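You operate a simulated robot arm through the tools that you are given. There is no shell and no other tool. Be economical: measure what you need, move in short steps, check, and stop when the job is done.

The job below is to be done with a simulated robot arm. You get a single attempt, and the scene is never put back.

JOB
Straighten the crooked hammer head in the jig with the brown upright block.
Fine: loosen the jig knob, push the block against the head, tighten the knob again and draw the block back. Where these are worked on the way, their far stop is far enough and under half their travel is too little: brown upright block, jig knob.

It is judged by the outcome, as a careful person would: the job done as asked, and still so three seconds after it is handed in. It fails if anything else is knocked over, pushed out of place, dropped, spilled or broken.

ROBOT AND FRAMES
A 6-joint arm with a two-finger parallel gripper, fixed in place. Base frame: the origin is at the foot of the arm, x ahead of it, y to its left, z up. Readings come in mm, degrees, newtons and seconds.
With the tool pointing down near the work surface it reaches from about 240 to 640 mm from the base axis. Its first joint turns from -66.0 to 66.0 degrees. Payload 2.7 kg.
The TCP is the grasp point between the finger pads, 23 mm short of the fingertips. In the tool frame z runs along the fingers and y along their closing line. The gripper opens to 94 mm. The fingers are 38 mm wide and 10 mm thick; the gripper's body (54 by 96 mm) begins 39 mm behind the TCP.
Orientation is that of the tool frame in the base frame, as a unit quaternion [w, x, y, z]. With the fingers straight down and closing along the base's y, the tool's x points along the base's -x, its y along +y and its z along -z.

CONTROLS
- The arm moves only by the tool send_rows. Its argument "steps" is a list of rows, each a list of 7 numbers: the shift along the tool's x, y, z in mm, then the turn, a rotation vector about the tool's x, y, z in degrees, then the gripper command, from -1 (fully open) to 1 (shut), values between in proportion. In form: [[dx, dy, dz, wx, wy, wz, fingers], ...]. A call has 1 to 20 rows; each row shifts and turns the commanded pose from where the row before left it, along the tool's axes as they then stand. A row lasts 0.2 s, in which the tool goes at most 50 mm and 8.6 degrees; a call with a longer step from one row to the next is refused whole, and so is a gripper value outside its range. A pose out of reach is approached as far as the arm can. The call stops where the force on the tool passes 50 N (or 10 N more than at its start, if that is more) or the arm is blocked; 0.2 s more then pass. Each finger travels about 45 mm/s and halts on what it meets, pressing with about 20 N; the grip force reading is that of the motor and also rises with nothing between the fingers. The clock runs only during rows and for 0.2 s after the last one: add rows that do not move to give the fingers time. It gives the time, the measured TCP pose, the force on the tool (base axes), the opening and the grip force at its end, in the units of the frame above (readings bear some noise), with the torque about the TCP (base axes, N m) and any sound that the robot's microphone picked up.
- Cameras (640 x 400 px; columns grow to the right, rows downward): "scene" is fixed at [52.3, -416.9, 1410.9]; the picture's right is [0.89, -0.46, 0.00], its down [-0.22, -0.43, -0.87] and it looks along [0.40, 0.78, -0.49] (base axes); focal length 326 px, centre (320, 200). "wrist" rides on the gripper at [87, 16, -74] in the tool frame; the picture's right is [-0.18, 0.98, 0.00], its down [-0.58, -0.11, -0.81] and it looks along [-0.79, -0.15, 0.59] (tool axes); focal length 243 px, centre (320, 200).
- snapshot(camera): a new picture of that camera. It takes no simulated time.
- measure_at(camera, pixels): for up to 12 pixels [column, row] of the newest picture of that camera ("zoom" is the newest enlarged one), the place [x, y, z] in the base frame of the surface seen there, good to about 2 mm, but the place of the scene camera against the robot may be out by one fixed shift of up to 12 mm in any direction. It takes no simulated time.
- zoom(camera, box): a new picture of the part [left, top, right, bottom] of that camera's present view, enlarged. It takes no simulated time.
- finish_job(): hands the job in; it is judged then, once.

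Work in short steps. Measure before you move; look again where a grasp or a placing could have gone wrong, and mend it. You have 80 turns and 54 pictures in all, those below and enlarged ones among them. Open the gripper and draw the arm clear of the work before you hand the job in, unless the task says otherwise; then end with one line.

The tools are called after ">>>" by a JSON object that holds its "name" and its "arguments". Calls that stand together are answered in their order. send_rows: Moves the arm, as the interface text tells. Its arguments: {"type":"object","properties":{"steps":{"type":"array","items":{"type":"array","items":{"type":"number"}}}},"required":["steps"]} The other tools are called the same way: snapshot (camera) takes a picture; measure_at (camera, pixels) gives the place of the surface under pixels of a picture; zoom (camera, box) takes an enlarged picture of a part of a camera's view; finish_job () hands the job in.

At the start:

```text
clock: 0.0
tcp_pos: [340.6, 204.4, 1175.5]
orientation: [-0.001, 0.0, 1.0, 0.001]
ft_force: [-0.8, 0.4, 0.2]
wrist_torque: [0.0, -0.01, 0.01]
width: 93.9
gripper_force: 0.0
```

scene: 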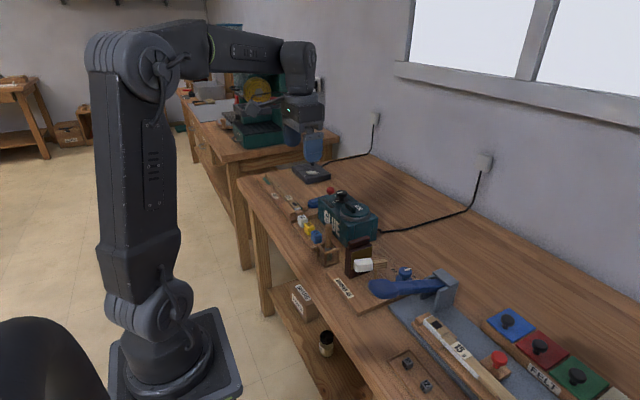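
wrist: 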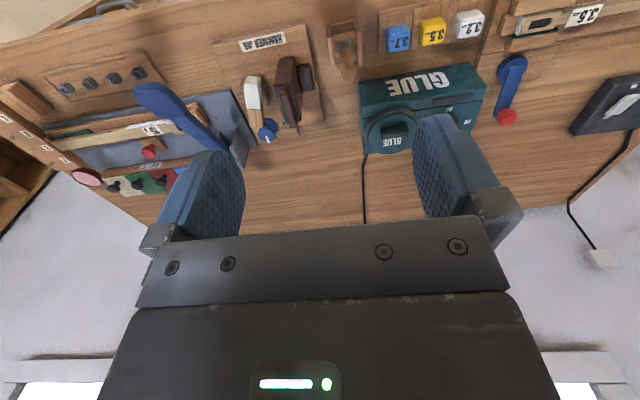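

I'll look closer at the hammer jig around scene (370,270) and from the wrist camera at (270,100).

>>> {"name": "zoom", "arguments": {"camera": "scene", "box": [310, 220, 470, 320]}}

>>> {"name": "zoom", "arguments": {"camera": "wrist", "box": [200, 20, 360, 160]}}

```text
4.00 times, centred on (390, 270) of scene
```

zoom: 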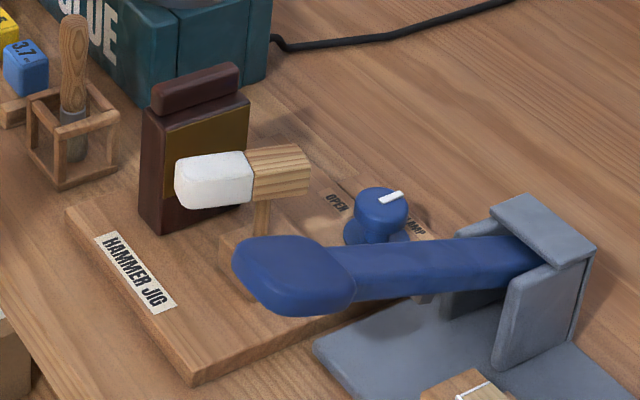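

```text
2.86 times, centred on (280, 90) of wrist
```

zoom: 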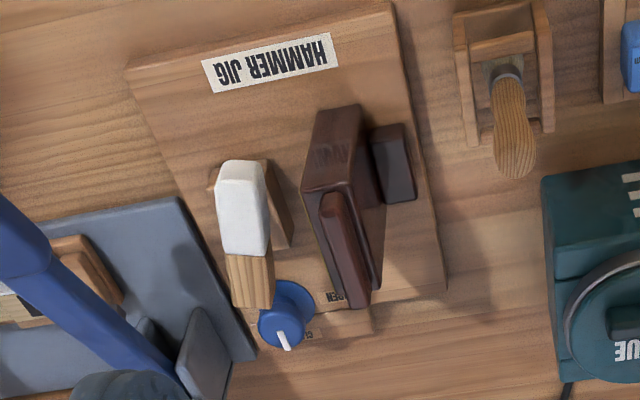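

The jig shows a brown block, the mallet head, and a blue knob. I'll measure key points in the wrist zoom.

>>> {"name": "measure_at", "arguments": {"camera": "zoom", "pixels": [[345, 140], [318, 165], [332, 205], [357, 300], [395, 165], [240, 175], [240, 235], [250, 290], [285, 320], [280, 345], [280, 200], [420, 260]]}}

>>> {"name": "measure_at", "arguments": {"camera": "wrist", "pixels": [[262, 42], [232, 70], [320, 100], [268, 135], [271, 125], [252, 83], [250, 92], [295, 70], [340, 50], [380, 130], [165, 100], [240, 150]]}}

```text
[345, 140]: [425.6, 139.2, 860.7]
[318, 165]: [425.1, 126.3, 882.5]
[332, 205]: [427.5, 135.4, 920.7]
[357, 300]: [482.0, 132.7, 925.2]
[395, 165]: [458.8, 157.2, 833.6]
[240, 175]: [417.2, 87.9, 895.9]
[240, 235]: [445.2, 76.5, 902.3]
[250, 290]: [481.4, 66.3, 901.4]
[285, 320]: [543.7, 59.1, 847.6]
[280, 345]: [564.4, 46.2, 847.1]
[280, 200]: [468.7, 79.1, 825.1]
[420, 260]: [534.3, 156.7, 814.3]
```

```text
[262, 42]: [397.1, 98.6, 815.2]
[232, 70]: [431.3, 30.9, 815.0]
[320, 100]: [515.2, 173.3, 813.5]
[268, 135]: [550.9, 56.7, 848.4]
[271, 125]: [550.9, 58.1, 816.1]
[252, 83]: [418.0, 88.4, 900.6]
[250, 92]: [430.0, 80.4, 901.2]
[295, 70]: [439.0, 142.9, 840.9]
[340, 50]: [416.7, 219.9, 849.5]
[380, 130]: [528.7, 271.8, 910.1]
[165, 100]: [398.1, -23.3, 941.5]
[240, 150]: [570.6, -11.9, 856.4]
```

Table ≈800, board ≈814, block top ≈925, knob top ≈848. I'll descend to about z=1010 with y≈150 for a closer view.

>>> {"name": "send_rows", "arguments": {"steps": [[0, -20, 40, 0, 0, 0, -1], [0, -20, 45, 0, 0, 0, -1], [0, -10, 45, 0, 0, 0, -1], [0, 0, 35, 0, 0, 0, -1], [0, 0, 0, 0, 0, 0, -1]]}}

>>> {"name": "snapshot", "arguments": {"camera": "wrist"}}

```text
clock: 1.2
tcp_pos: [339.7, 153.4, 1010.8]
orientation: [0.0, 0.001, 1.0, 0.001]
ft_force: [0.8, 0.4, -0.4]
wrist_torque: [0.02, -0.01, 0.0]
width: 93.9
gripper_force: 0.1
```

```text
49 pictures are left
```

wrist: 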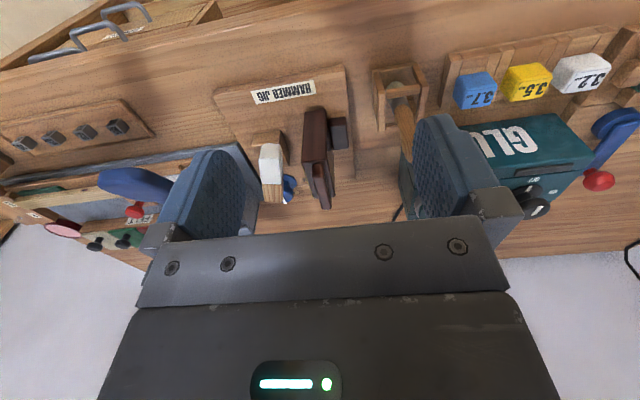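

>>> {"name": "zoom", "arguments": {"camera": "wrist", "box": [200, 60, 400, 220]}}

```text
2.50 times, centred on (300, 140) of wrist
```

zoom: 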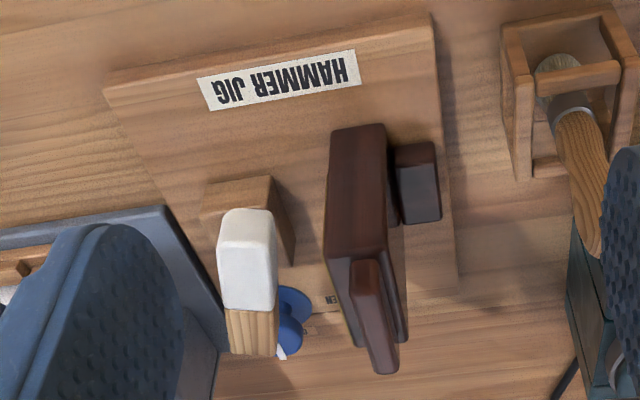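

Measuring the block, ridge, head, knob and guide from this closer zoom.

>>> {"name": "measure_at", "arguments": {"camera": "zoom", "pixels": [[333, 140], [382, 130], [330, 240], [384, 240], [358, 265], [378, 265], [372, 368], [395, 368], [415, 150], [435, 210], [435, 150], [398, 330]]}}

>>> {"name": "measure_at", "arguments": {"camera": "zoom", "pixels": [[225, 215], [270, 215], [222, 305], [272, 305], [230, 350], [272, 350], [295, 320], [282, 353], [332, 300], [432, 20], [110, 90], [455, 285]]}}

```text
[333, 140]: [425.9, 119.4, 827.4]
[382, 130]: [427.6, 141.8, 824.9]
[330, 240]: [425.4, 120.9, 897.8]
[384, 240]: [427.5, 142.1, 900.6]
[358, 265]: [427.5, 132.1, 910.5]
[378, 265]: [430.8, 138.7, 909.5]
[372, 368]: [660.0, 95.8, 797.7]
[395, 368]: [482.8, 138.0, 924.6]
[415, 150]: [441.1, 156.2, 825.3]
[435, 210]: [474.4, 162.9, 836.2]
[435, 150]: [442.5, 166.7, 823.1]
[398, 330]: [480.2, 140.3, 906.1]
```

```text
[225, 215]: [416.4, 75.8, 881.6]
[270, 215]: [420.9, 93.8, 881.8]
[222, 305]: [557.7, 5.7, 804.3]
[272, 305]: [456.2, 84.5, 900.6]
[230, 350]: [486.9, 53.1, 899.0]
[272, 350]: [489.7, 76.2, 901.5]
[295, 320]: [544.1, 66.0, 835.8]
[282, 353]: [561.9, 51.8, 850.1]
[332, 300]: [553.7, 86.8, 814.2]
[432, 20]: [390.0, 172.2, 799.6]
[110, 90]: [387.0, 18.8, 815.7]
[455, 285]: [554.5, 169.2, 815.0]
```

I need knob details: pointer direction, label positions, and surrounding obstacles.

>>> {"name": "zoom", "arguments": {"camera": "scene", "box": [370, 245, 450, 295]}}

>>> {"name": "measure_at", "arguments": {"camera": "zoom", "pixels": [[220, 235], [275, 200], [330, 235], [250, 225], [318, 185], [60, 230], [100, 260], [400, 330], [420, 250], [460, 240], [560, 240], [210, 300]]}}

```text
8.00 times, centred on (410, 270) of scene
```

zoom: 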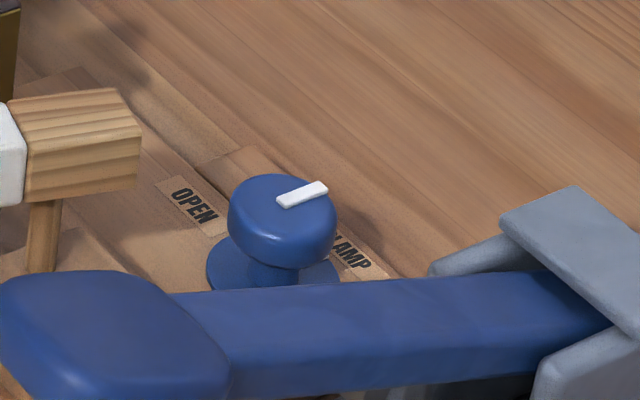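

```text
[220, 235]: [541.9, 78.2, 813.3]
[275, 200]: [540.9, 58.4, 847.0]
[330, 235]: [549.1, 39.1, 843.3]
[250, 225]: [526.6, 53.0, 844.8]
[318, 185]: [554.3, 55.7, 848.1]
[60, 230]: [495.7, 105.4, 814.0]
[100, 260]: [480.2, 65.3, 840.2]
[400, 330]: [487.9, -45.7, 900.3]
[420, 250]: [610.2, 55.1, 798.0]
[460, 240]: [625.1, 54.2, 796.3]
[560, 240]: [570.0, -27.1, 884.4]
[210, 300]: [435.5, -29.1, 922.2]
```

Measuring label and knob geometry more precisely on this zoom.

>>> {"name": "measure_at", "arguments": {"camera": "zoom", "pixels": [[177, 192], [210, 217], [335, 245], [365, 268], [232, 205], [333, 205], [282, 177], [282, 232], [284, 203], [325, 187], [222, 270], [250, 150]]}}

```text
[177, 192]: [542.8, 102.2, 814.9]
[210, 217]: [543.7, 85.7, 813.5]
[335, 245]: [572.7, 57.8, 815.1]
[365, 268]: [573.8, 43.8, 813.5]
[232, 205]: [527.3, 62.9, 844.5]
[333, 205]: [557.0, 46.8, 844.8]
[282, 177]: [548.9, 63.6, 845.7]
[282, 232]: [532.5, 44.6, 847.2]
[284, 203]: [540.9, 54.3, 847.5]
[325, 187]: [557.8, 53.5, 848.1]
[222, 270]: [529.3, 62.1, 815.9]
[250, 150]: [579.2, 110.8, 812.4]
```

Pointer is at CLAMP (+x side); OPEN lies to +y, so loosening is 90° counter-clockwise from above. I'll check the gripper's shape for a camera housing before deciding on the approach yaw.

>>> {"name": "zoom", "arguments": {"camera": "scene", "box": [250, 40, 410, 300]}}

```text
1.54 times, centred on (330, 170) of scene
```

zoom: 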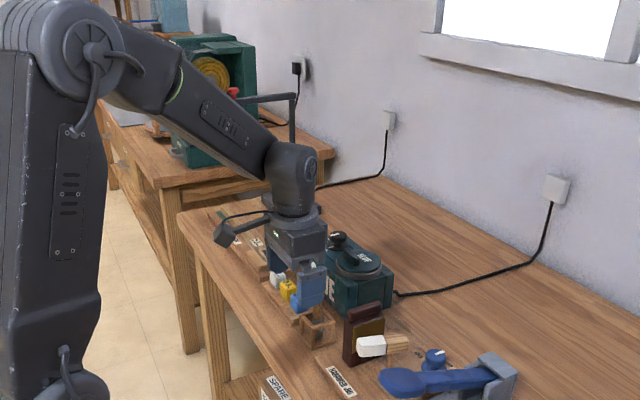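

There is a camera housing on the -x side (zoom px 225,235), so I'll move above the knob and flip the wrist so the camera sits on the +x side.

>>> {"name": "send_rows", "arguments": {"steps": [[-40, -20, 0, 0, 0, 0, -1], [-40, -20, 0, 0, 0, 0, -1], [-40, -20, 0, 0, 0, 0, -1], [-40, -20, 0, 0, 0, 0, -1], [-48, -20, 0, 0, 0, 0, -1], [0, 0, 0, 0, 0, 8.5, -1], [0, 0, 0, 0, 0, 8.5, -1], [0, 0, 0, 0, 0, 8.5, -1], [0, 0, 0, 0, 0, 8.5, -1], [0, 0, 0, 0, 0, 8.5, -1], [0, 0, 0, 0, 0, 8.5, -1], [0, 0, 0, 0, 0, 8.5, -1], [0, 0, 0, 0, 0, 8.5, -1]]}}

>>> {"name": "snapshot", "arguments": {"camera": "wrist"}}

```text
refused: row 5 steps farther than a row can; nothing moved
```

```text
45 pictures are left
```

wrist: 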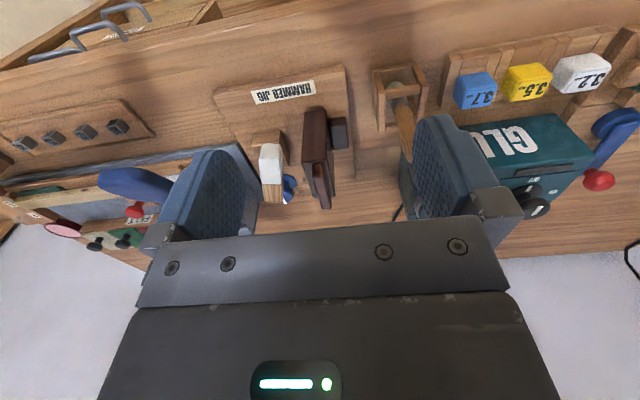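

Row too long; I'll use smaller rows.

>>> {"name": "send_rows", "arguments": {"steps": [[-40, -17, 0, 0, 0, 0, -1], [-40, -17, 0, 0, 0, 0, -1], [-40, -17, 0, 0, 0, 0, -1], [-40, -17, 0, 0, 0, 0, -1], [-40, -17, 0, 0, 0, 0, -1], [-8, -15, 0, 0, 0, 0, -1], [0, 0, 0, 0, 0, 8.5, -1], [0, 0, 0, 0, 0, 8.5, -1], [0, 0, 0, 0, 0, 8.5, -1], [0, 0, 0, 0, 0, 8.5, -1], [0, 0, 0, 0, 0, 8.5, -1], [0, 0, 0, 0, 0, 8.5, -1], [0, 0, 0, 0, 0, 8.5, -1], [0, 0, 0, 0, 0, 8.5, -1]]}}

>>> {"name": "snapshot", "arguments": {"camera": "wrist"}}

```text
clock: 4.2
tcp_pos: [548.3, 54.4, 1010.7]
orientation: [-0.001, 0.561, 0.828, 0.002]
ft_force: [-0.8, -0.4, 0.3]
wrist_torque: [0.03, -0.02, -0.01]
width: 94.1
gripper_force: 0.1
```

```text
44 pictures are left
```

wrist: 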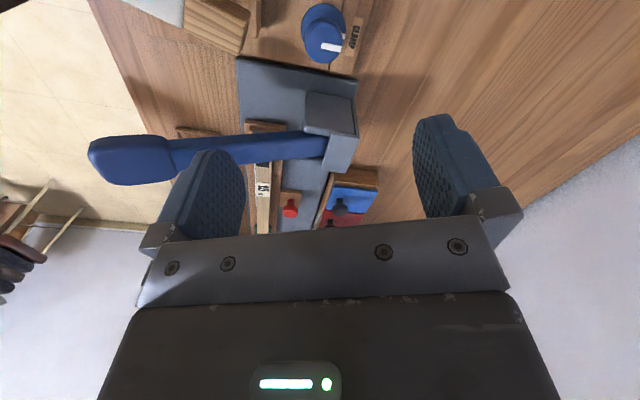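

The knob is visible at (325,35); I measure its rim and pointer, the grey bracket, and the head end.

>>> {"name": "measure_at", "arguments": {"camera": "wrist", "pixels": [[323, 28], [306, 43], [324, 24], [344, 38], [325, 60], [322, 47], [338, 47], [310, 20], [330, 100], [350, 105], [235, 50], [245, 20]]}}

>>> {"name": "zoom", "arguments": {"camera": "wrist", "box": [180, 0, 400, 130]}}

```text
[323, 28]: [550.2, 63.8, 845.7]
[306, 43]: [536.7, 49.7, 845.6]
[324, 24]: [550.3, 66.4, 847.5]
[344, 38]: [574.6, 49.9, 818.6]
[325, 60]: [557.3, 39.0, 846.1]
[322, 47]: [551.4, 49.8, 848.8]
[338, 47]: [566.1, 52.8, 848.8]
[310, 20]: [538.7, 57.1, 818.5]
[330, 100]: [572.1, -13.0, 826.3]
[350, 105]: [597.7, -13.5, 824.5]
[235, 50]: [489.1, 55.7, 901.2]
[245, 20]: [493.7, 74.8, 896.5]
```

```text
2.91 times, centred on (290, 65) of wrist
```

zoom: 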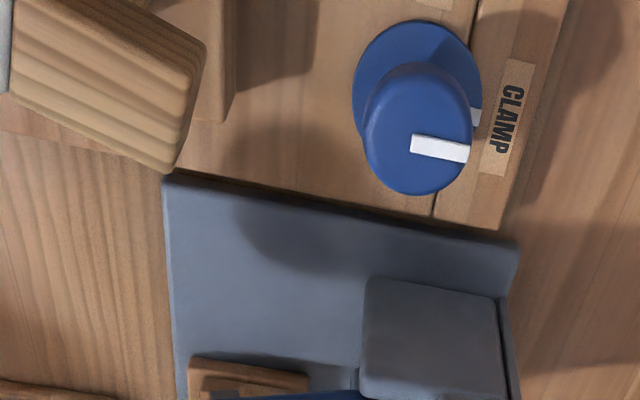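

Knob centre ≈ (551, 53), cap z≈832–848. The head end at x≈494 is close to the gripper body's swing, so I'll turn in two short ratchets around tool x = +x. Continuing the wrist flip.

>>> {"name": "send_rows", "arguments": {"steps": [[0, 0, 0, 0, 0, 8.5, -0.2], [0, 0, 0, 0, 0, 8.5, -0.2], [0, 0, 0, 0, 0, 8.5, -0.2], [0, 0, 0, 0, 0, 8.5, -0.2], [0, 0, 0, 0, 0, 8.5, -0.2], [0, 0, 0, 0, 0, 8.5, -0.2], [0, 0, 0, 0, 0, 8.5, -0.2], [0, 0, 0, 0, 0, 8.5, -0.2], [0, 0, 0, 0, 0, 8.5, -0.2], [0, 0, 0, 0, 0, 8.5, -0.2], [0, 0, 0, 0, 0, 8.5, -0.2], [0, 0, 0, 0, 0, 8.5, -0.2], [0, 0, 0, 0, 0, 8.5, -0.2], [0, 0, 0, 0, 0, 8.5, -0.2], [0, 0, 0, 0, 0, 8.5, -0.2], [0, 0, 0, 0, 0, 7, -0.2]]}}

```text
clock: 7.6
tcp_pos: [546.8, -46.6, 1002.0]
orientation: [-0.03, 0.998, 0.048, 0.002]
ft_force: [0.9, -0.1, -0.4]
wrist_torque: [-0.02, 0.02, 0.01]
width: 56.7
gripper_force: 0.1
out of reach, approached as far as the arm can: row 12, 13, 14, 15, 16
```

The wrist reached its limit near tool x ≈ +12°; I'll back off to +20°, from which a single 90° CCW sweep to 110° leaves ~6 mm clearance to the head.

>>> {"name": "send_rows", "arguments": {"steps": [[0, 0, 0, 0, 0, -8.5, -0.2], [0, 0, 0, 0, 0, -8.5, -0.2], [0, 0, 0, 0, 0, -8.5, -0.2], [0, 0, 0, 0, 0, -8.5, -0.2], [0, 0, 0, 0, 0, -8.5, -0.2], [0, 0, 0, 0, 0, 0, -0.2], [0, 0, 0, 0, 0, 0, -0.2]]}}

>>> {"name": "snapshot", "arguments": {"camera": "wrist"}}

```text
clock: 9.2
tcp_pos: [548.0, -47.1, 1002.8]
orientation: [-0.026, 0.913, 0.407, 0.011]
ft_force: [-0.3, 0.0, -0.5]
wrist_torque: [0.03, 0.02, 0.01]
width: 56.5
gripper_force: 0.1
```

```text
42 pictures are left
```

wrist: 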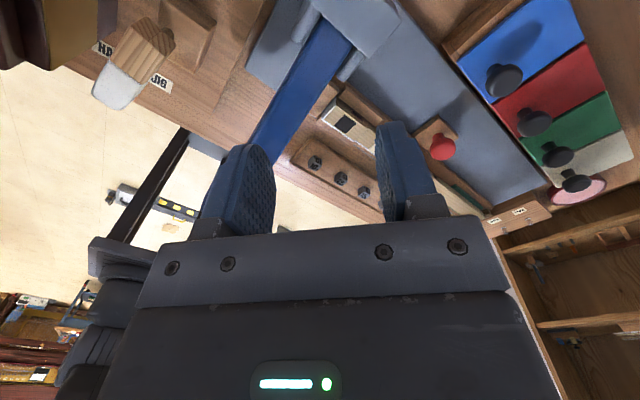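

The command settled at a slightly tilted pose (3° tilt, yaw 48°). I correct the tilt, move over the knob at (551,53), and turn to yaw ≈21°.

>>> {"name": "send_rows", "arguments": {"steps": [[0, 0, 0, -2.16, -2.4, 0, -0.2], [25.4, -21.6, 0, 0, 0, 0, -0.2], [25.4, -21.6, 0, 0, 0, 0, -0.2], [25.4, -21.6, 0, 0, 0, 0, -0.2], [0, 0, 0, 0, 0, 7, -0.2], [0, 0, 0, 0, 0, 7, -0.2], [0, 0, 0, 0, 0, 7, -0.2], [0, 0, 0, 0, 0, 6, -0.2], [0, 0, 0, 0, 0, 0, -0.2]]}}

```text
clock: 11.2
tcp_pos: [552.0, 53.6, 1002.6]
orientation: [0.0, 0.983, 0.181, 0.0]
ft_force: [-0.3, -0.4, 0.0]
wrist_torque: [-0.02, 0.01, 0.01]
width: 56.5
gripper_force: 0.1
```

Level, yaw 20.9°, over the knob. Descending to z≈848 (tips 825, above the flange at ~818).

>>> {"name": "send_rows", "arguments": {"steps": [[-1, 0, 45, 0, 0, 0, -0.2], [0, 0, 45, 0, 0, 0, -0.2], [0, 0, 35, 0, 0, 0, -0.2], [0, 0, 15, 0, 0, 0, -0.2], [0, 0, 15, 0, 0, 0, -0.2], [0, 0, 0, 0, 0, 0, -0.2]]}}

>>> {"name": "snapshot", "arguments": {"camera": "wrist"}}

>>> {"name": "zoom", "arguments": {"camera": "scene", "box": [330, 200, 490, 300]}}

```text
clock: 12.6
tcp_pos: [550.8, 53.4, 847.0]
orientation: [-0.001, 0.983, 0.182, 0.0]
ft_force: [0.2, -0.3, 0.5]
wrist_torque: [-0.02, 0.0, 0.02]
width: 56.2
gripper_force: 0.0
```

```text
41 pictures are left
```

wrist: 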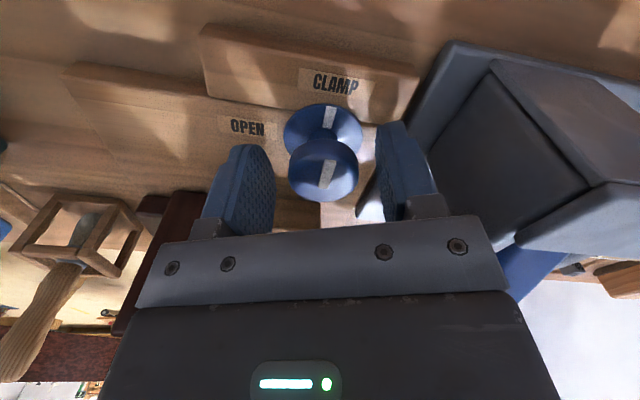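

```text
4.00 times, centred on (410, 250) of scene
```

zoom: 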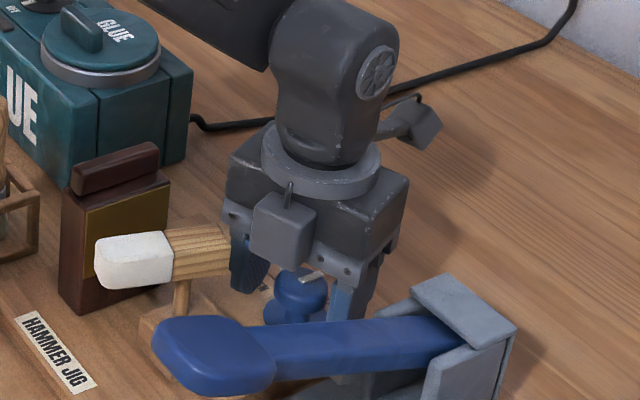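

A small box protrudes on the gripper's tool -x face; I'll measure it against the head and handle before turning.

>>> {"name": "measure_at", "arguments": {"camera": "zoom", "pixels": [[256, 215], [303, 220], [256, 255], [300, 262], [228, 250], [228, 272], [225, 235], [270, 380], [400, 345], [440, 300], [500, 350], [250, 345]]}}

```text
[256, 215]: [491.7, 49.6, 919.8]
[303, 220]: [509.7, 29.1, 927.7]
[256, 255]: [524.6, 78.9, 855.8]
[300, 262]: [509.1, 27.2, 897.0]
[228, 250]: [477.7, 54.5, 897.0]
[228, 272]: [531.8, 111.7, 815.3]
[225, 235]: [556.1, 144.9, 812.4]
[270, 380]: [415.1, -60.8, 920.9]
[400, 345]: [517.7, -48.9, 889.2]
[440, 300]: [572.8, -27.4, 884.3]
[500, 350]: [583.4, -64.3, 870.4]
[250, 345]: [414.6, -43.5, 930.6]
```

The box (z≥897, ~50 mm from axis) swings away from the head on a CCW turn. Closing on the knob.

>>> {"name": "send_rows", "arguments": {"steps": [[0, 0, 0, 0, 0, 0, 0.9], [0, 0, 0, 0, 0, 0, 0.9], [0, 0, 0, 0, 0, 0, 0.9], [0, 0, 0, 0, 0, 0, 0.9]]}}

```text
clock: 13.6
tcp_pos: [550.6, 50.6, 847.4]
orientation: [0.0, 0.983, 0.182, 0.0]
ft_force: [7.9, -17.6, -5.3]
wrist_torque: [-0.12, -0.44, 0.02]
width: 33.6
gripper_force: 45.1
```

Gripped (33.6 mm) but off-centre with ~18 N side force; I shift 3–4 mm along tool y to relieve it.

>>> {"name": "send_rows", "arguments": {"steps": [[0, 2, 0, 0, 0, 0, 0.9], [0, 1.5, 0, 0, 0, 0, 0.9], [0, 0, 0, 0, 0, 0, 0.9]]}}

```text
clock: 14.4
tcp_pos: [551.2, 51.7, 848.5]
orientation: [-0.002, 0.983, 0.182, 0.0]
ft_force: [8.2, 0.8, -10.1]
wrist_torque: [0.11, -0.36, 0.0]
width: 33.3
gripper_force: 45.1
```

Side force is relieved. Turning CCW (negative tool wz) in small rows.

>>> {"name": "send_rows", "arguments": {"steps": [[1, 0, 0, 0, 0, -6, 0.9], [0, 0, 0, 0, 0, -6, 0.9], [0, 0, 0, 0, 0, -6, 0.9], [0, 0, 0, 0, 0, -6, 0.9], [0, 0, 0, 0, 0, -6, 0.9]]}}

>>> {"name": "snapshot", "arguments": {"camera": "wrist"}}

>>> {"name": "zoom", "arguments": {"camera": "scene", "box": [330, 200, 490, 300]}}

```text
clock: 15.6
tcp_pos: [550.6, 51.1, 847.4]
orientation: [0.0, 0.902, 0.433, 0.0]
ft_force: [2.8, 15.0, -8.4]
wrist_torque: [-0.78, 0.68, 0.0]
width: 33.2
gripper_force: 44.5
```

```text
39 pictures are left
```

wrist: 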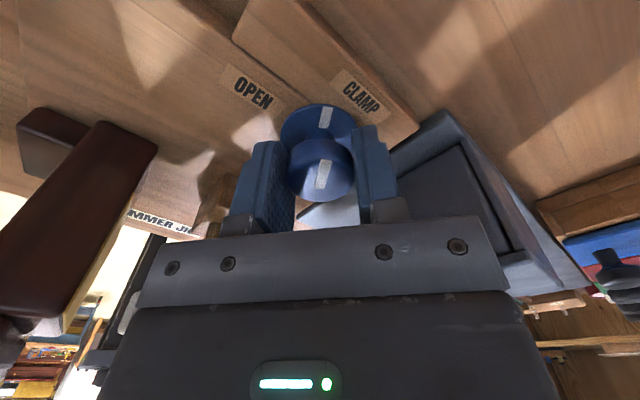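

```text
4.00 times, centred on (410, 250) of scene
```

zoom: 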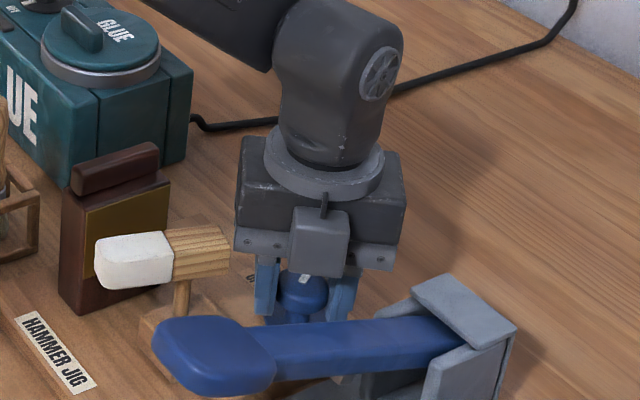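

The knob follows (pointer turned with gripper). I relax the +15 N y force and continue to ~110°.

>>> {"name": "send_rows", "arguments": {"steps": [[1.2, -1, 0, 0, 0, -6, 0.9], [0, 0, 0, 0, 0, -6, 0.9], [0, 0, 0, 0, 0, -6, 0.9], [0, 0, 0, 0, 0, -6, 0.9], [0, 0, 0, 0, 0, -6, 0.9]]}}

```text
clock: 16.8
tcp_pos: [552.2, 51.4, 849.7]
orientation: [-0.001, 0.76, 0.65, -0.001]
ft_force: [-0.4, -1.4, -12.0]
wrist_torque: [0.16, -0.23, 0.01]
width: 33.4
gripper_force: 44.6
```

Yaw 81° (60° turned). Continuing 30° more toward the stop.

>>> {"name": "send_rows", "arguments": {"steps": [[0, 0, 0, 0, 0, -6, 0.9], [0, 0, 0, 0, 0, -6, 0.9], [0, 0, 0, 0, 0, -6, 0.9], [0, 0, 0, 0, 0, -6, 0.9], [0, 0, 0, 0, 0, -6, 0.9], [0, 0, 0, 0, 0, -3, 0.9]]}}

>>> {"name": "snapshot", "arguments": {"camera": "wrist"}}

```text
clock: 18.2
tcp_pos: [552.3, 51.2, 847.1]
orientation: [0.0, 0.544, 0.839, 0.0]
ft_force: [-0.3, -8.9, -7.8]
wrist_torque: [-0.15, -0.09, -0.27]
width: 33.3
gripper_force: 45.1
```

```text
37 pictures are left
```

wrist: 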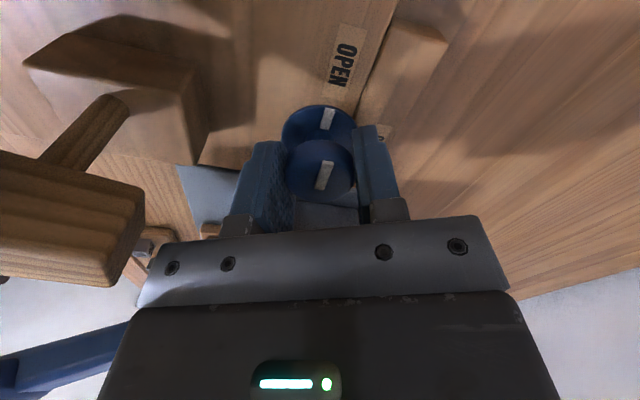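

Turned 93°, torque -0.27 Nm indicates the OPEN stop, pointer faces OPEN. Release and lift.

>>> {"name": "send_rows", "arguments": {"steps": [[0, 0, 0, 0, 0, 3, 0.9], [0, 0, 0, 0, 0, 0, -0.1], [0, 0, 0, 0, 0, 0, -0.1], [0, 0, 0, 0, 0, 0, -0.1], [0, 0, -30, 0, 0, 0, -0.1], [0, 0, -40, 0, 0, 0, -0.1], [0, 0, -40, 0, 0, 0, -0.1], [0, 0, -40, 0, 0, 0, -0.1], [0, 0, 0, 0, 0, 0, -0.1]]}}

>>> {"name": "snapshot", "arguments": {"camera": "wrist"}}

```text
clock: 20.2
tcp_pos: [552.0, 53.0, 999.8]
orientation: [-0.001, 0.567, 0.824, 0.0]
ft_force: [0.4, 0.0, -0.4]
wrist_torque: [0.0, 0.0, 0.0]
width: 51.8
gripper_force: 0.1
```

```text
36 pictures are left
```

wrist: 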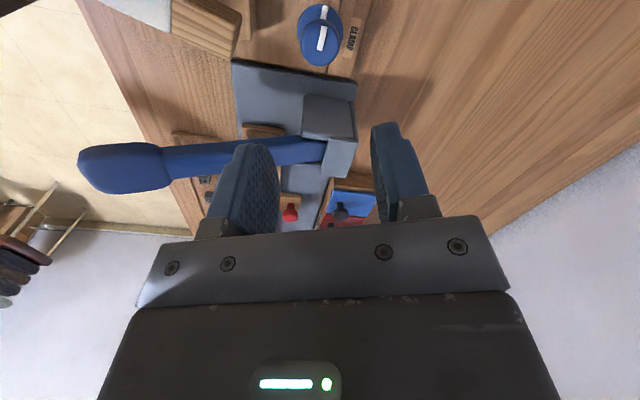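

Pointer now faces OPEN. Rotating back to yaw 180° and moving over the block's ridge at (455,133).

>>> {"name": "send_rows", "arguments": {"steps": [[0, 0, 0, 0, 0, -7.7, -0.1], [0, 0, 0, 0, 0, -7.7, -0.1], [0, 0, 0, 0, 0, -7.7, -0.1], [0, 0, 0, 0, 0, -7.7, -0.1], [0, 0, 0, 0, 0, -7.7, -0.1], [0, 0, 0, 0, 0, -7.7, -0.1], [0, 0, 0, 0, 0, -7.7, -0.1], [0, 0, 0, 0, 0, -7.7, -0.1], [0, 0, 0, 0, 0, -7.5, -0.1], [33, 27, 0, 0, 0, 0, -0.1], [33, 27, 0, 0, 0, 0, -0.1], [31, 26, 0, 0, 0, 0, -0.1], [0, 0, 0, 0, 0, 0, -0.1]]}}

>>> {"name": "snapshot", "arguments": {"camera": "wrist"}}

```text
clock: 23.0
tcp_pos: [455.8, 131.4, 997.6]
orientation: [0.0, -0.001, 1.0, 0.001]
ft_force: [0.1, 0.6, 0.7]
wrist_torque: [-0.05, 0.02, -0.01]
width: 51.8
gripper_force: 0.0
```

```text
35 pictures are left
```

wrist: 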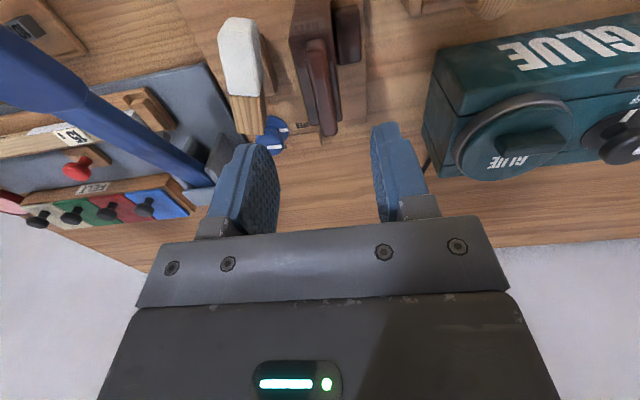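

Ridge spans px (305,40)–(338,135). Measuring its edges.

>>> {"name": "measure_at", "arguments": {"camera": "wrist", "pixels": [[307, 45], [318, 45], [327, 45], [322, 100], [335, 100], [323, 130], [337, 130], [318, 70], [300, 60], [297, 40], [330, 130], [345, 60]]}}

```text
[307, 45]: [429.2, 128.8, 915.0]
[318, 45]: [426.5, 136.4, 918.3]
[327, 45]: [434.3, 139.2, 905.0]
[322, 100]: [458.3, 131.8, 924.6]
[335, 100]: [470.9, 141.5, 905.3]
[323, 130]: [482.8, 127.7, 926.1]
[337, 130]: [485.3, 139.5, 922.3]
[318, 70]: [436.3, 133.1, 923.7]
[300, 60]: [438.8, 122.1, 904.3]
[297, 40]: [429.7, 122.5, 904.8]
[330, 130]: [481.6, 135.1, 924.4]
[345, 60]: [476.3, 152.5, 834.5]
```

Ridge centre y≈134, top 925, block shoulder 905. Descend to z≈931 (tips 908) and close.

>>> {"name": "send_rows", "arguments": {"steps": [[0, 2.5, 30, 0, 0, 0, -0.1], [0, 0, 25, 0, 0, 0, -0.1], [0, 0, 11, 0, 0, 0, -0.1], [0, 0, 0, 0, 0, 0, -0.1], [0, 0, 0, 0, 0, 0, 1], [0, 0, 0, 0, 0, 0, 1], [0, 0, 0, 0, 0, 0, 1], [0, 0, 0, 0, 0, 0, 1]]}}

>>> {"name": "zoom", "arguments": {"camera": "scene", "box": [320, 200, 440, 290]}}

```text
clock: 24.8
tcp_pos: [455.1, 134.3, 933.3]
orientation: [-0.001, 0.0, 1.0, 0.0]
ft_force: [0.5, -0.1, -1.4]
wrist_torque: [-0.02, -0.15, -0.28]
width: 12.8
gripper_force: 44.7
```

```text
4.44 times, centred on (380, 245) of scene
```

zoom: 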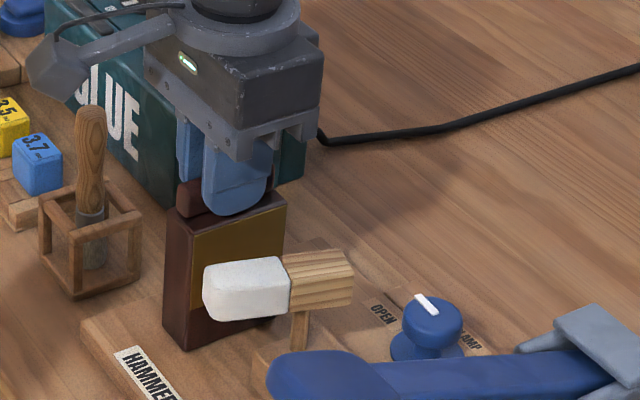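

Ridge held (12.8 mm). Pushing toward -y in 3 mm rows; contact expected after ~26 mm.

>>> {"name": "send_rows", "arguments": {"steps": [[0, -4, 0, 0, 0, 0, 1], [0, -4, 0, 0, 0, 0, 1], [0, -4, 0, 0, 0, 0, 1], [0, -4, 0, 0, 0, 0, 1], [0, -4, 0, 0, 0, 0, 1], [0, -3, 0, 0, 0, 0, 1]]}}

```text
clock: 26.2
tcp_pos: [456.6, 111.8, 932.1]
orientation: [0.0, -0.001, 1.0, 0.0]
ft_force: [4.3, 1.3, -1.3]
wrist_torque: [-0.01, -0.4, -0.38]
width: 12.7
gripper_force: 44.7
```

Sliding freely. Continuing with finer rows up to contact and alignment.

>>> {"name": "send_rows", "arguments": {"steps": [[0, -2, 0, 0, 0, 0, 1], [0, -2, 0, 0, 0, 0, 1], [0, -2, 0, 0, 0, 0, 1], [0, -2, 0, 0, 0, 0, 1], [0, -2, 0, 0, 0, 0, 1]]}}

>>> {"name": "zoom", "arguments": {"camera": "scene", "box": [320, 200, 440, 290]}}

```text
clock: 27.4
tcp_pos: [454.8, 101.5, 932.0]
orientation: [0.001, -0.001, 1.0, 0.0]
ft_force: [1.3, 0.9, -2.6]
wrist_torque: [0.0, -1.26, -0.34]
width: 12.6
gripper_force: 45.3
```

```text
4.44 times, centred on (380, 245) of scene
```

zoom: 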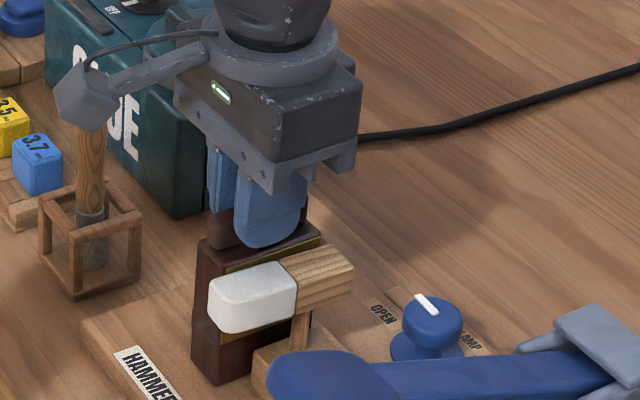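

Head is starting to be turned. Continuing until a firm stop.

>>> {"name": "send_rows", "arguments": {"steps": [[0, -1.5, 0, 0, 0, 0, 1], [0, -1.5, 0, 0, 0, 0, 1], [0, -1.5, 0, 0, 0, 0, 1], [0, -1.5, 0, 0, 0, 0, 1]]}}

>>> {"name": "zoom", "arguments": {"camera": "scene", "box": [320, 200, 440, 290]}}

```text
clock: 28.4
tcp_pos: [455.1, 98.8, 932.7]
orientation: [0.001, -0.001, 1.0, 0.002]
ft_force: [7.6, 29.5, 9.1]
wrist_torque: [0.37, 1.38, -0.61]
width: 12.6
gripper_force: 44.9
```

```text
4.44 times, centred on (380, 245) of scene
```

zoom: 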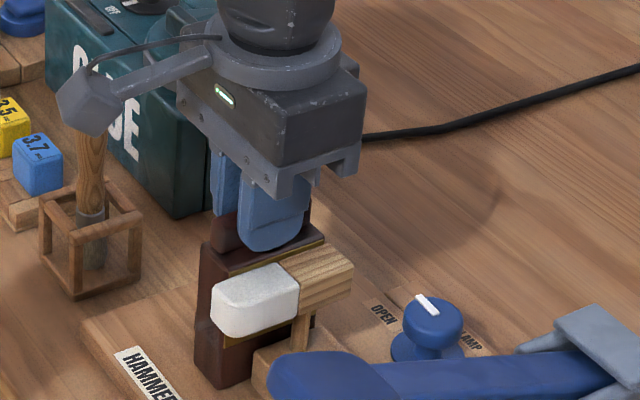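

Firm resistance (29 N) at 35.5 mm travel. I push another bit to confirm a hard stop and check alignment with the wrist view.

>>> {"name": "send_rows", "arguments": {"steps": [[0, -1, 0, 0, 0, 0, 1], [0, 0, 0, 0, 0, 0, 1]]}}

>>> {"name": "snapshot", "arguments": {"camera": "wrist"}}

```text
clock: 29.0
tcp_pos: [455.5, 98.5, 932.1]
orientation: [0.002, -0.002, 1.0, 0.003]
ft_force: [1.4, 40.0, 11.6]
wrist_torque: [0.41, -0.15, -0.77]
width: 12.7
gripper_force: 44.8
```

```text
31 pictures are left
```

wrist: 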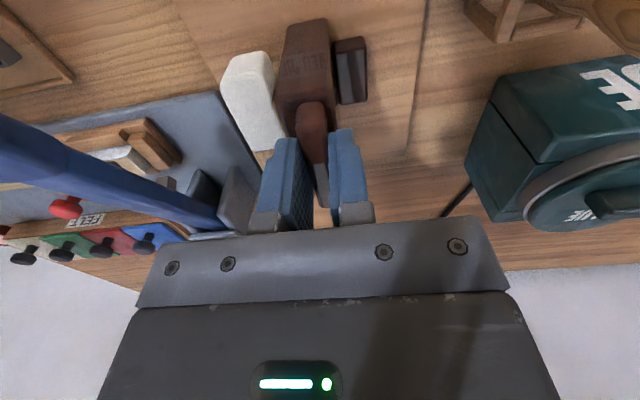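

Hard stop at y≈98.5. Checking the head edge against the x axis.

>>> {"name": "measure_at", "arguments": {"camera": "wrist", "pixels": [[235, 62], [268, 60], [255, 60], [262, 90], [270, 130], [275, 100], [281, 130], [250, 130], [258, 145]]}}

```text
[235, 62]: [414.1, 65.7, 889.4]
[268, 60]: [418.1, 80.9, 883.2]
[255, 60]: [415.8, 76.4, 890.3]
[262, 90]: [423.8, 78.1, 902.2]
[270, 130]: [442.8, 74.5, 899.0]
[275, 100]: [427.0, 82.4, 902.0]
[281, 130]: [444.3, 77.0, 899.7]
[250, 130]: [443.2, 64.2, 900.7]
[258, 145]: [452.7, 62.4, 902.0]
```

Block is at the stop with the head flush. Relax, release the ridge, and lift for a check view.

>>> {"name": "send_rows", "arguments": {"steps": [[0, 1.5, 0, 0, 0, 0, 1], [0, 0, 0, 0, 0, 0, 0.3], [0, 0, 0, 0, 0, 0, 0.3], [0, 0, 0, 0, 0, 0, 0.3], [0, 0, -25, 0, 0, 0, 0.3], [0, 0, -40, 0, 0, 0, -0.1], [0, 0, 0, 0, 0, 0, -0.1]]}}

>>> {"name": "zoom", "arguments": {"camera": "wrist", "box": [180, 0, 400, 150]}}

```text
clock: 30.6
tcp_pos: [454.4, 94.5, 998.6]
orientation: [-0.002, 0.0, 1.0, 0.0]
ft_force: [-0.3, 0.3, -1.0]
wrist_torque: [0.04, 0.03, 0.01]
width: 52.2
gripper_force: 0.1
```

```text
2.67 times, centred on (290, 75) of wrist
```

zoom: 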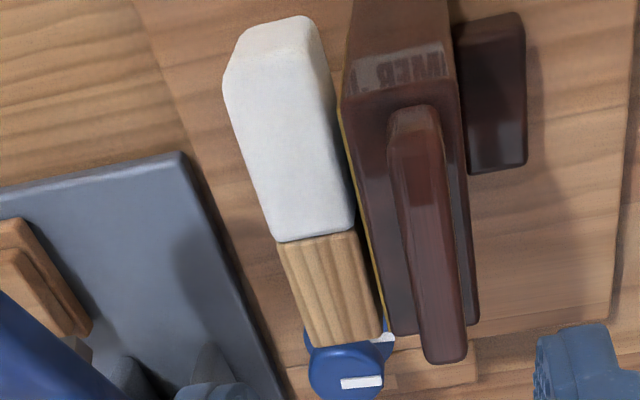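

Head is parallel and flush with the block; the knob still points to OPEN. Moving back over the knob (551.5, 51.5) at yaw ≈111°.

>>> {"name": "send_rows", "arguments": {"steps": [[-33, -15, 0, 0, 0, 0, -0.1], [-33, -14, 0, 0, 0, 0, -0.1], [-31, -14, 0, 0, 0, 0, -0.1], [0, 0, 0, 0, 0, 7.7, -0.1], [0, 0, 0, 0, 0, 7.7, -0.1], [0, 0, 0, 0, 0, 7.7, -0.1], [0, 0, 0, 0, 0, 7.7, -0.1], [0, 0, 0, 0, 0, 7.7, -0.1], [0, 0, 0, 0, 0, 7.7, -0.1], [0, 0, 0, 0, 0, 7.7, -0.1], [0, 0, 0, 0, 0, 7.7, -0.1], [0, 0, 0, 0, 0, 7, -0.1], [0, 0, 0, 0, 0, 0, -0.1]]}}

>>> {"name": "snapshot", "arguments": {"camera": "wrist"}}

```text
clock: 33.4
tcp_pos: [552.1, 52.0, 997.6]
orientation: [0.0, 0.564, 0.826, 0.0]
ft_force: [-0.2, -0.1, 0.4]
wrist_torque: [-0.01, 0.0, 0.02]
width: 51.9
gripper_force: 0.1
```

```text
29 pictures are left
```

wrist: 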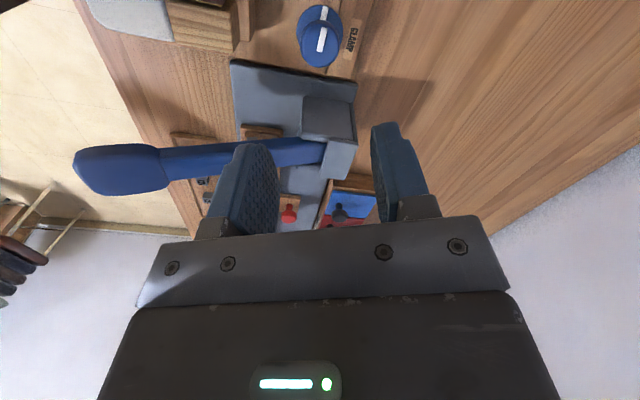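

Checking the head's end position for clearance.

>>> {"name": "measure_at", "arguments": {"camera": "wrist", "pixels": [[232, 48], [238, 14], [230, 30], [172, 35], [252, 20], [322, 36]]}}

```text
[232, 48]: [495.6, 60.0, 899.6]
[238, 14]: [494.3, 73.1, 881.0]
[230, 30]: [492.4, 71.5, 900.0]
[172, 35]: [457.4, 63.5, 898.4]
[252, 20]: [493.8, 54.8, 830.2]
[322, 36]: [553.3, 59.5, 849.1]
```

Head end is now at x≈495, y 60–84, too near the body's corner sweep at yaw ~55°. I'll ratchet only between yaw 118° and 67°. Adjusting to 118° and descending.

>>> {"name": "send_rows", "arguments": {"steps": [[0, 0, 0, 0, 0, -7, -0.1], [0, 0, 45, 0, 0, 0, -0.1], [0, 0, 45, 0, 0, 0, -0.1], [0, 0, 35, 0, 0, 0, -0.1], [0, 0, 15, 0, 0, 0, -0.1], [0, 0, 10, 0, 0, 0, -0.1], [0, 0, 0, 0, 0, 0, 0.9], [0, 0, 0, 0, 0, 0, 0.9], [0, 0, 0, 0, 0, 0, 0.9], [0, 0, 0, 0, 0, 0, 0.9]]}}

```text
clock: 35.6
tcp_pos: [552.0, 53.7, 846.6]
orientation: [-0.002, 0.511, 0.86, -0.001]
ft_force: [-9.8, -4.9, 0.2]
wrist_torque: [-0.09, 0.14, 0.01]
width: 33.2
gripper_force: 44.7
```

Gripped well at yaw 118.6°. Turning CW 51° (positive tool wz).

>>> {"name": "send_rows", "arguments": {"steps": [[0, 0, 0, 0, 0, 6, 0.9], [0, 0, 0, 0, 0, 6, 0.9], [0, 0, 0, 0, 0, 6, 0.9], [0, 0, 0, 0, 0, 6, 0.9], [0, 0, 0, 0, 0, 6, 0.9], [0, 0, 0, 0, 0, 6, 0.9], [0, 0, 0, 0, 0, 6, 0.9], [0, 0, 0, 0, 0, 6, 0.9], [0, 0, 0, 0, 0, 3, 0.9]]}}

>>> {"name": "snapshot", "arguments": {"camera": "wrist"}}

```text
clock: 37.6
tcp_pos: [552.0, 52.8, 846.0]
orientation: [-0.001, 0.832, 0.554, 0.0]
ft_force: [4.1, -9.1, -12.9]
wrist_torque: [-0.12, -0.17, 0.03]
width: 33.3
gripper_force: 44.7
```

```text
28 pictures are left
```

wrist: 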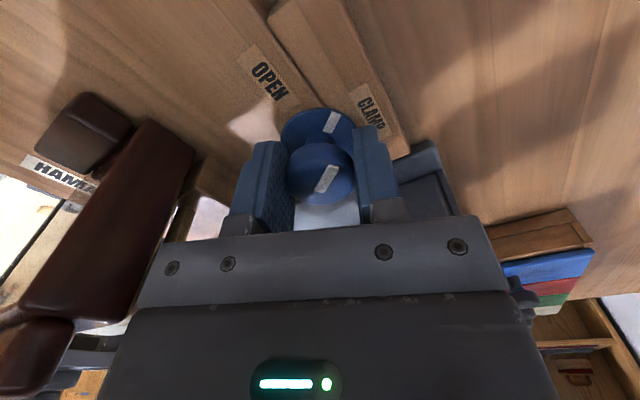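

Halfway. Open, rotate back in place, re-grip.

>>> {"name": "send_rows", "arguments": {"steps": [[0, 0, 0, 0, 0, 0, -0.1], [0, 0, 0, 0, 0, 0, -0.1], [0, 0, 0, 0, 0, 0, -0.1], [0, 0, 0, 0, 0, -8.5, -0.1], [0, 0, 0, 0, 0, -8.5, -0.1], [0, 0, 0, 0, 0, -8.5, -0.1], [0, 0, 0, 0, 0, -8.5, -0.1], [0, 0, 0, 0, 0, -8.5, -0.1], [0, 0, 0, 0, 0, -8.5, -0.1], [0, 0, 0, 0, 0, 0, -0.1], [0, 0, 0, 0, 0, 0, 0.9], [0, 0, 0, 0, 0, 0, 0.9], [0, 0, 0, 0, 0, 0, 0.9], [0, 0, 0, 0, 0, 0, 0.9]]}}

>>> {"name": "snapshot", "arguments": {"camera": "wrist"}}

```text
clock: 40.6
tcp_pos: [551.8, 53.2, 848.5]
orientation: [-0.001, 0.511, 0.86, -0.001]
ft_force: [-5.5, -2.1, 2.7]
wrist_torque: [-0.04, 0.1, 0.0]
width: 33.2
gripper_force: 45.0
```

```text
27 pictures are left
```

wrist: 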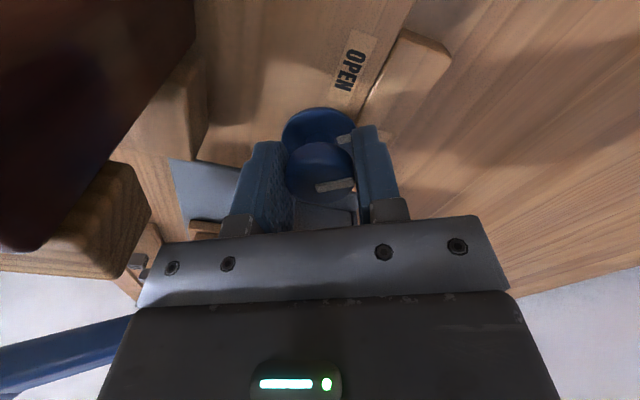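

Re-gripped. Second CW stroke, up to 51°.

>>> {"name": "send_rows", "arguments": {"steps": [[0, 0, 0, 0, 0, 6, 0.9], [0, 0, 0, 0, 0, 6, 0.9], [0, 0, 0, 0, 0, 6, 0.9], [0, 0, 0, 0, 0, 6, 0.9], [0, 0, 0, 0, 0, 6, 0.9], [0, 0, 0, 0, 0, 6, 0.9], [0, 0, 0, 0, 0, 6, 0.9], [0, 0, 0, 0, 0, 4, 0.9], [0, 0, 0, 0, 0, 4, 0.9]]}}

>>> {"name": "snapshot", "arguments": {"camera": "wrist"}}

```text
clock: 42.6
tcp_pos: [552.4, 52.6, 847.7]
orientation: [0.0, 0.827, 0.562, 0.001]
ft_force: [2.0, -0.6, 2.9]
wrist_torque: [0.05, -0.1, 0.56]
width: 33.2
gripper_force: 45.2
```

```text
26 pictures are left
```

wrist: 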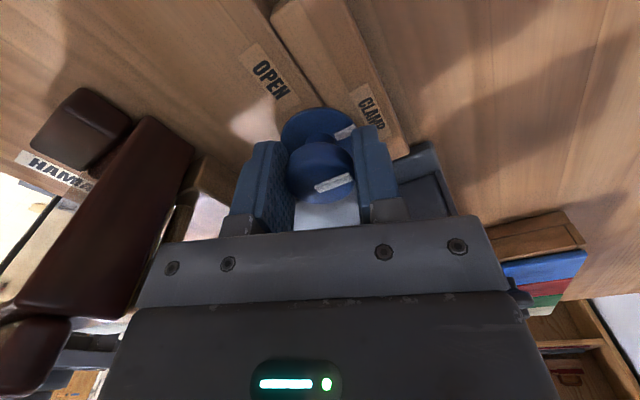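

Torque 0.56 Nm: the CLAMP stop. Release, lift, and verify.

>>> {"name": "send_rows", "arguments": {"steps": [[0, 0, 0, 0, 0, -2, 0.9], [0, 0, 0, 0, 0, 0, -0.1], [0, 0, 0, 0, 0, 0, -0.1], [0, 0, 0, 0, 0, 0, -0.1], [0, 0, -30, 0, 0, 0, -0.1], [0, 0, -40, 0, 0, 0, -0.1], [0, 0, -40, 0, 0, 0, -0.1], [0, 0, -40, 0, 0, 0, -0.1], [0, 0, 0, 0, 0, -8.5, -0.1], [0, 0, 0, 0, 0, -8.5, -0.1], [0, 0, 0, 0, 0, -8.5, -0.1], [0, 0, 0, 0, 0, -8.5, -0.1], [0, 0, 0, 0, 0, -8.5, -0.1], [0, 0, 0, 0, 0, -8.5, -0.1], [0, 0, 0, 0, 0, 0, -0.1]]}}

>>> {"name": "snapshot", "arguments": {"camera": "wrist"}}

```text
clock: 45.8
tcp_pos: [551.6, 52.1, 996.8]
orientation: [-0.001, 0.487, 0.873, 0.001]
ft_force: [0.1, 0.2, -0.3]
wrist_torque: [0.01, -0.04, -0.02]
width: 51.7
gripper_force: 0.1
```

```text
25 pictures are left
```

wrist: 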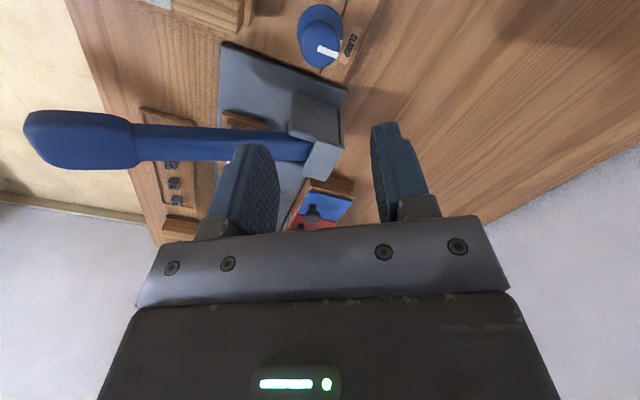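

Pointer is back at CLAMP. Rotating to yaw 180° and moving over the ridge (455, 99).

>>> {"name": "send_rows", "arguments": {"steps": [[0, 0, 0, 0, 0, -8.33, -0.1], [0, 0, 0, 0, 0, -8.33, -0.1], [0, 0, 0, 0, 0, -8.33, -0.1], [0, 0, 0, 0, 0, -8.33, -0.1], [0, 0, 0, 0, 0, -8.33, -0.1], [0, 0, 0, 0, 0, -8.33, -0.1], [0, 0, 0, 0, 0, -8.33, -0.1], [32, 16, 0, 0, 0, 0, -0.1], [32, 16, 0, 0, 0, 0, -0.1], [32, 14.5, 0, 0, 0, 0, -0.1], [0, 0, 0, 0, 0, 0, 0.3], [0, 0, 0, 0, 0, 0, 0.3]]}}

>>> {"name": "snapshot", "arguments": {"camera": "wrist"}}

```text
clock: 48.4
tcp_pos: [455.7, 100.3, 998.0]
orientation: [0.0, 0.001, 1.0, 0.0]
ft_force: [-0.5, -0.5, 0.4]
wrist_torque: [-0.01, 0.02, 0.01]
width: 32.9
gripper_force: 0.1
```

```text
24 pictures are left
```

wrist: 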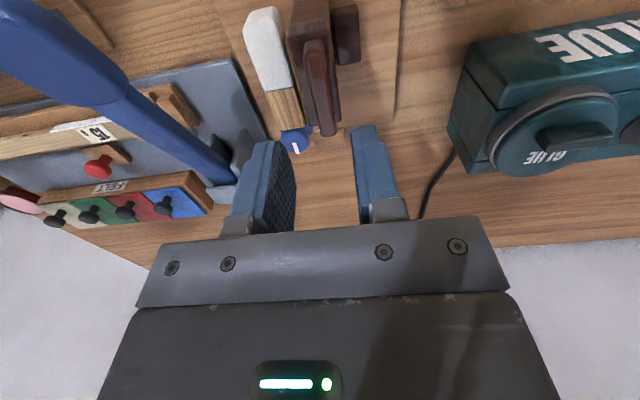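

Head straight alongside the block. Verifying the ridge position.

>>> {"name": "measure_at", "arguments": {"camera": "wrist", "pixels": [[306, 60], [314, 70], [322, 100], [330, 130], [323, 130], [337, 130], [252, 30], [270, 90], [280, 125]]}}

```text
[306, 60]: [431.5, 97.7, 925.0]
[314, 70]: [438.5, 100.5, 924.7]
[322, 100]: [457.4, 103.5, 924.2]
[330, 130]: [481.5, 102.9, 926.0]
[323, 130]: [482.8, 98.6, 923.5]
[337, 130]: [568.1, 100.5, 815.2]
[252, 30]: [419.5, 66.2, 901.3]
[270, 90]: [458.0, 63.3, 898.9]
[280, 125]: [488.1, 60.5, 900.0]
```

Ridge centre ≈ y 100. Descend, grip.

>>> {"name": "send_rows", "arguments": {"steps": [[0, 0, 30, 0, 0, 0, 0.3], [0, 0, 25, 0, 0, 0, 0.3], [0, 0, 11, 0, 0, 0, 0.3], [0, 0, 0, 0, 0, 0, 0.3], [0, 0, 0, 0, 0, 0, 1], [0, 0, 0, 0, 0, 0, 1], [0, 0, 0, 0, 0, 0, 1]]}}

```text
clock: 50.0
tcp_pos: [457.3, 99.6, 931.3]
orientation: [0.0, 0.001, 1.0, 0.0]
ft_force: [-0.2, -0.3, -2.9]
wrist_torque: [-0.03, -0.4, 0.38]
width: 12.8
gripper_force: 44.8
```

Gripped. Drawing the block back by ~33 mm toward its starting stop (TCP y≈134).

>>> {"name": "send_rows", "arguments": {"steps": [[0, 3, 0, 0, 0, 0, 1], [0, 4, 0, 0, 0, 0, 1], [0, 4, 0, 0, 0, 0, 1], [0, 4, 0, 0, 0, 0, 1], [0, 4, 0, 0, 0, 0, 1], [0, 4, 0, 0, 0, 0, 1], [0, 4, 0, 0, 0, 0, 1], [0, 4, 0, 0, 0, 0, 1], [0, 2, 0, 0, 0, 0, 1]]}}

```text
clock: 52.0
tcp_pos: [457.5, 131.6, 931.9]
orientation: [0.0, 0.002, 1.0, 0.0]
ft_force: [0.4, -0.3, 11.0]
wrist_torque: [-0.07, 0.36, 0.48]
width: 12.5
gripper_force: 44.9
```

>>> {"name": "send_rows", "arguments": {"steps": [[0, 1.5, 0, 0, 0, 0, 1], [0, 1.5, 0, 0, 0, 0, 1], [0, 1, 0, 0, 0, 0, 1]]}}

```text
clock: 52.8
tcp_pos: [456.9, 135.1, 931.9]
orientation: [-0.001, 0.002, 1.0, 0.0]
ft_force: [-3.3, -24.6, 11.4]
wrist_torque: [-0.22, -1.28, 0.65]
width: 12.8
gripper_force: 44.8
```

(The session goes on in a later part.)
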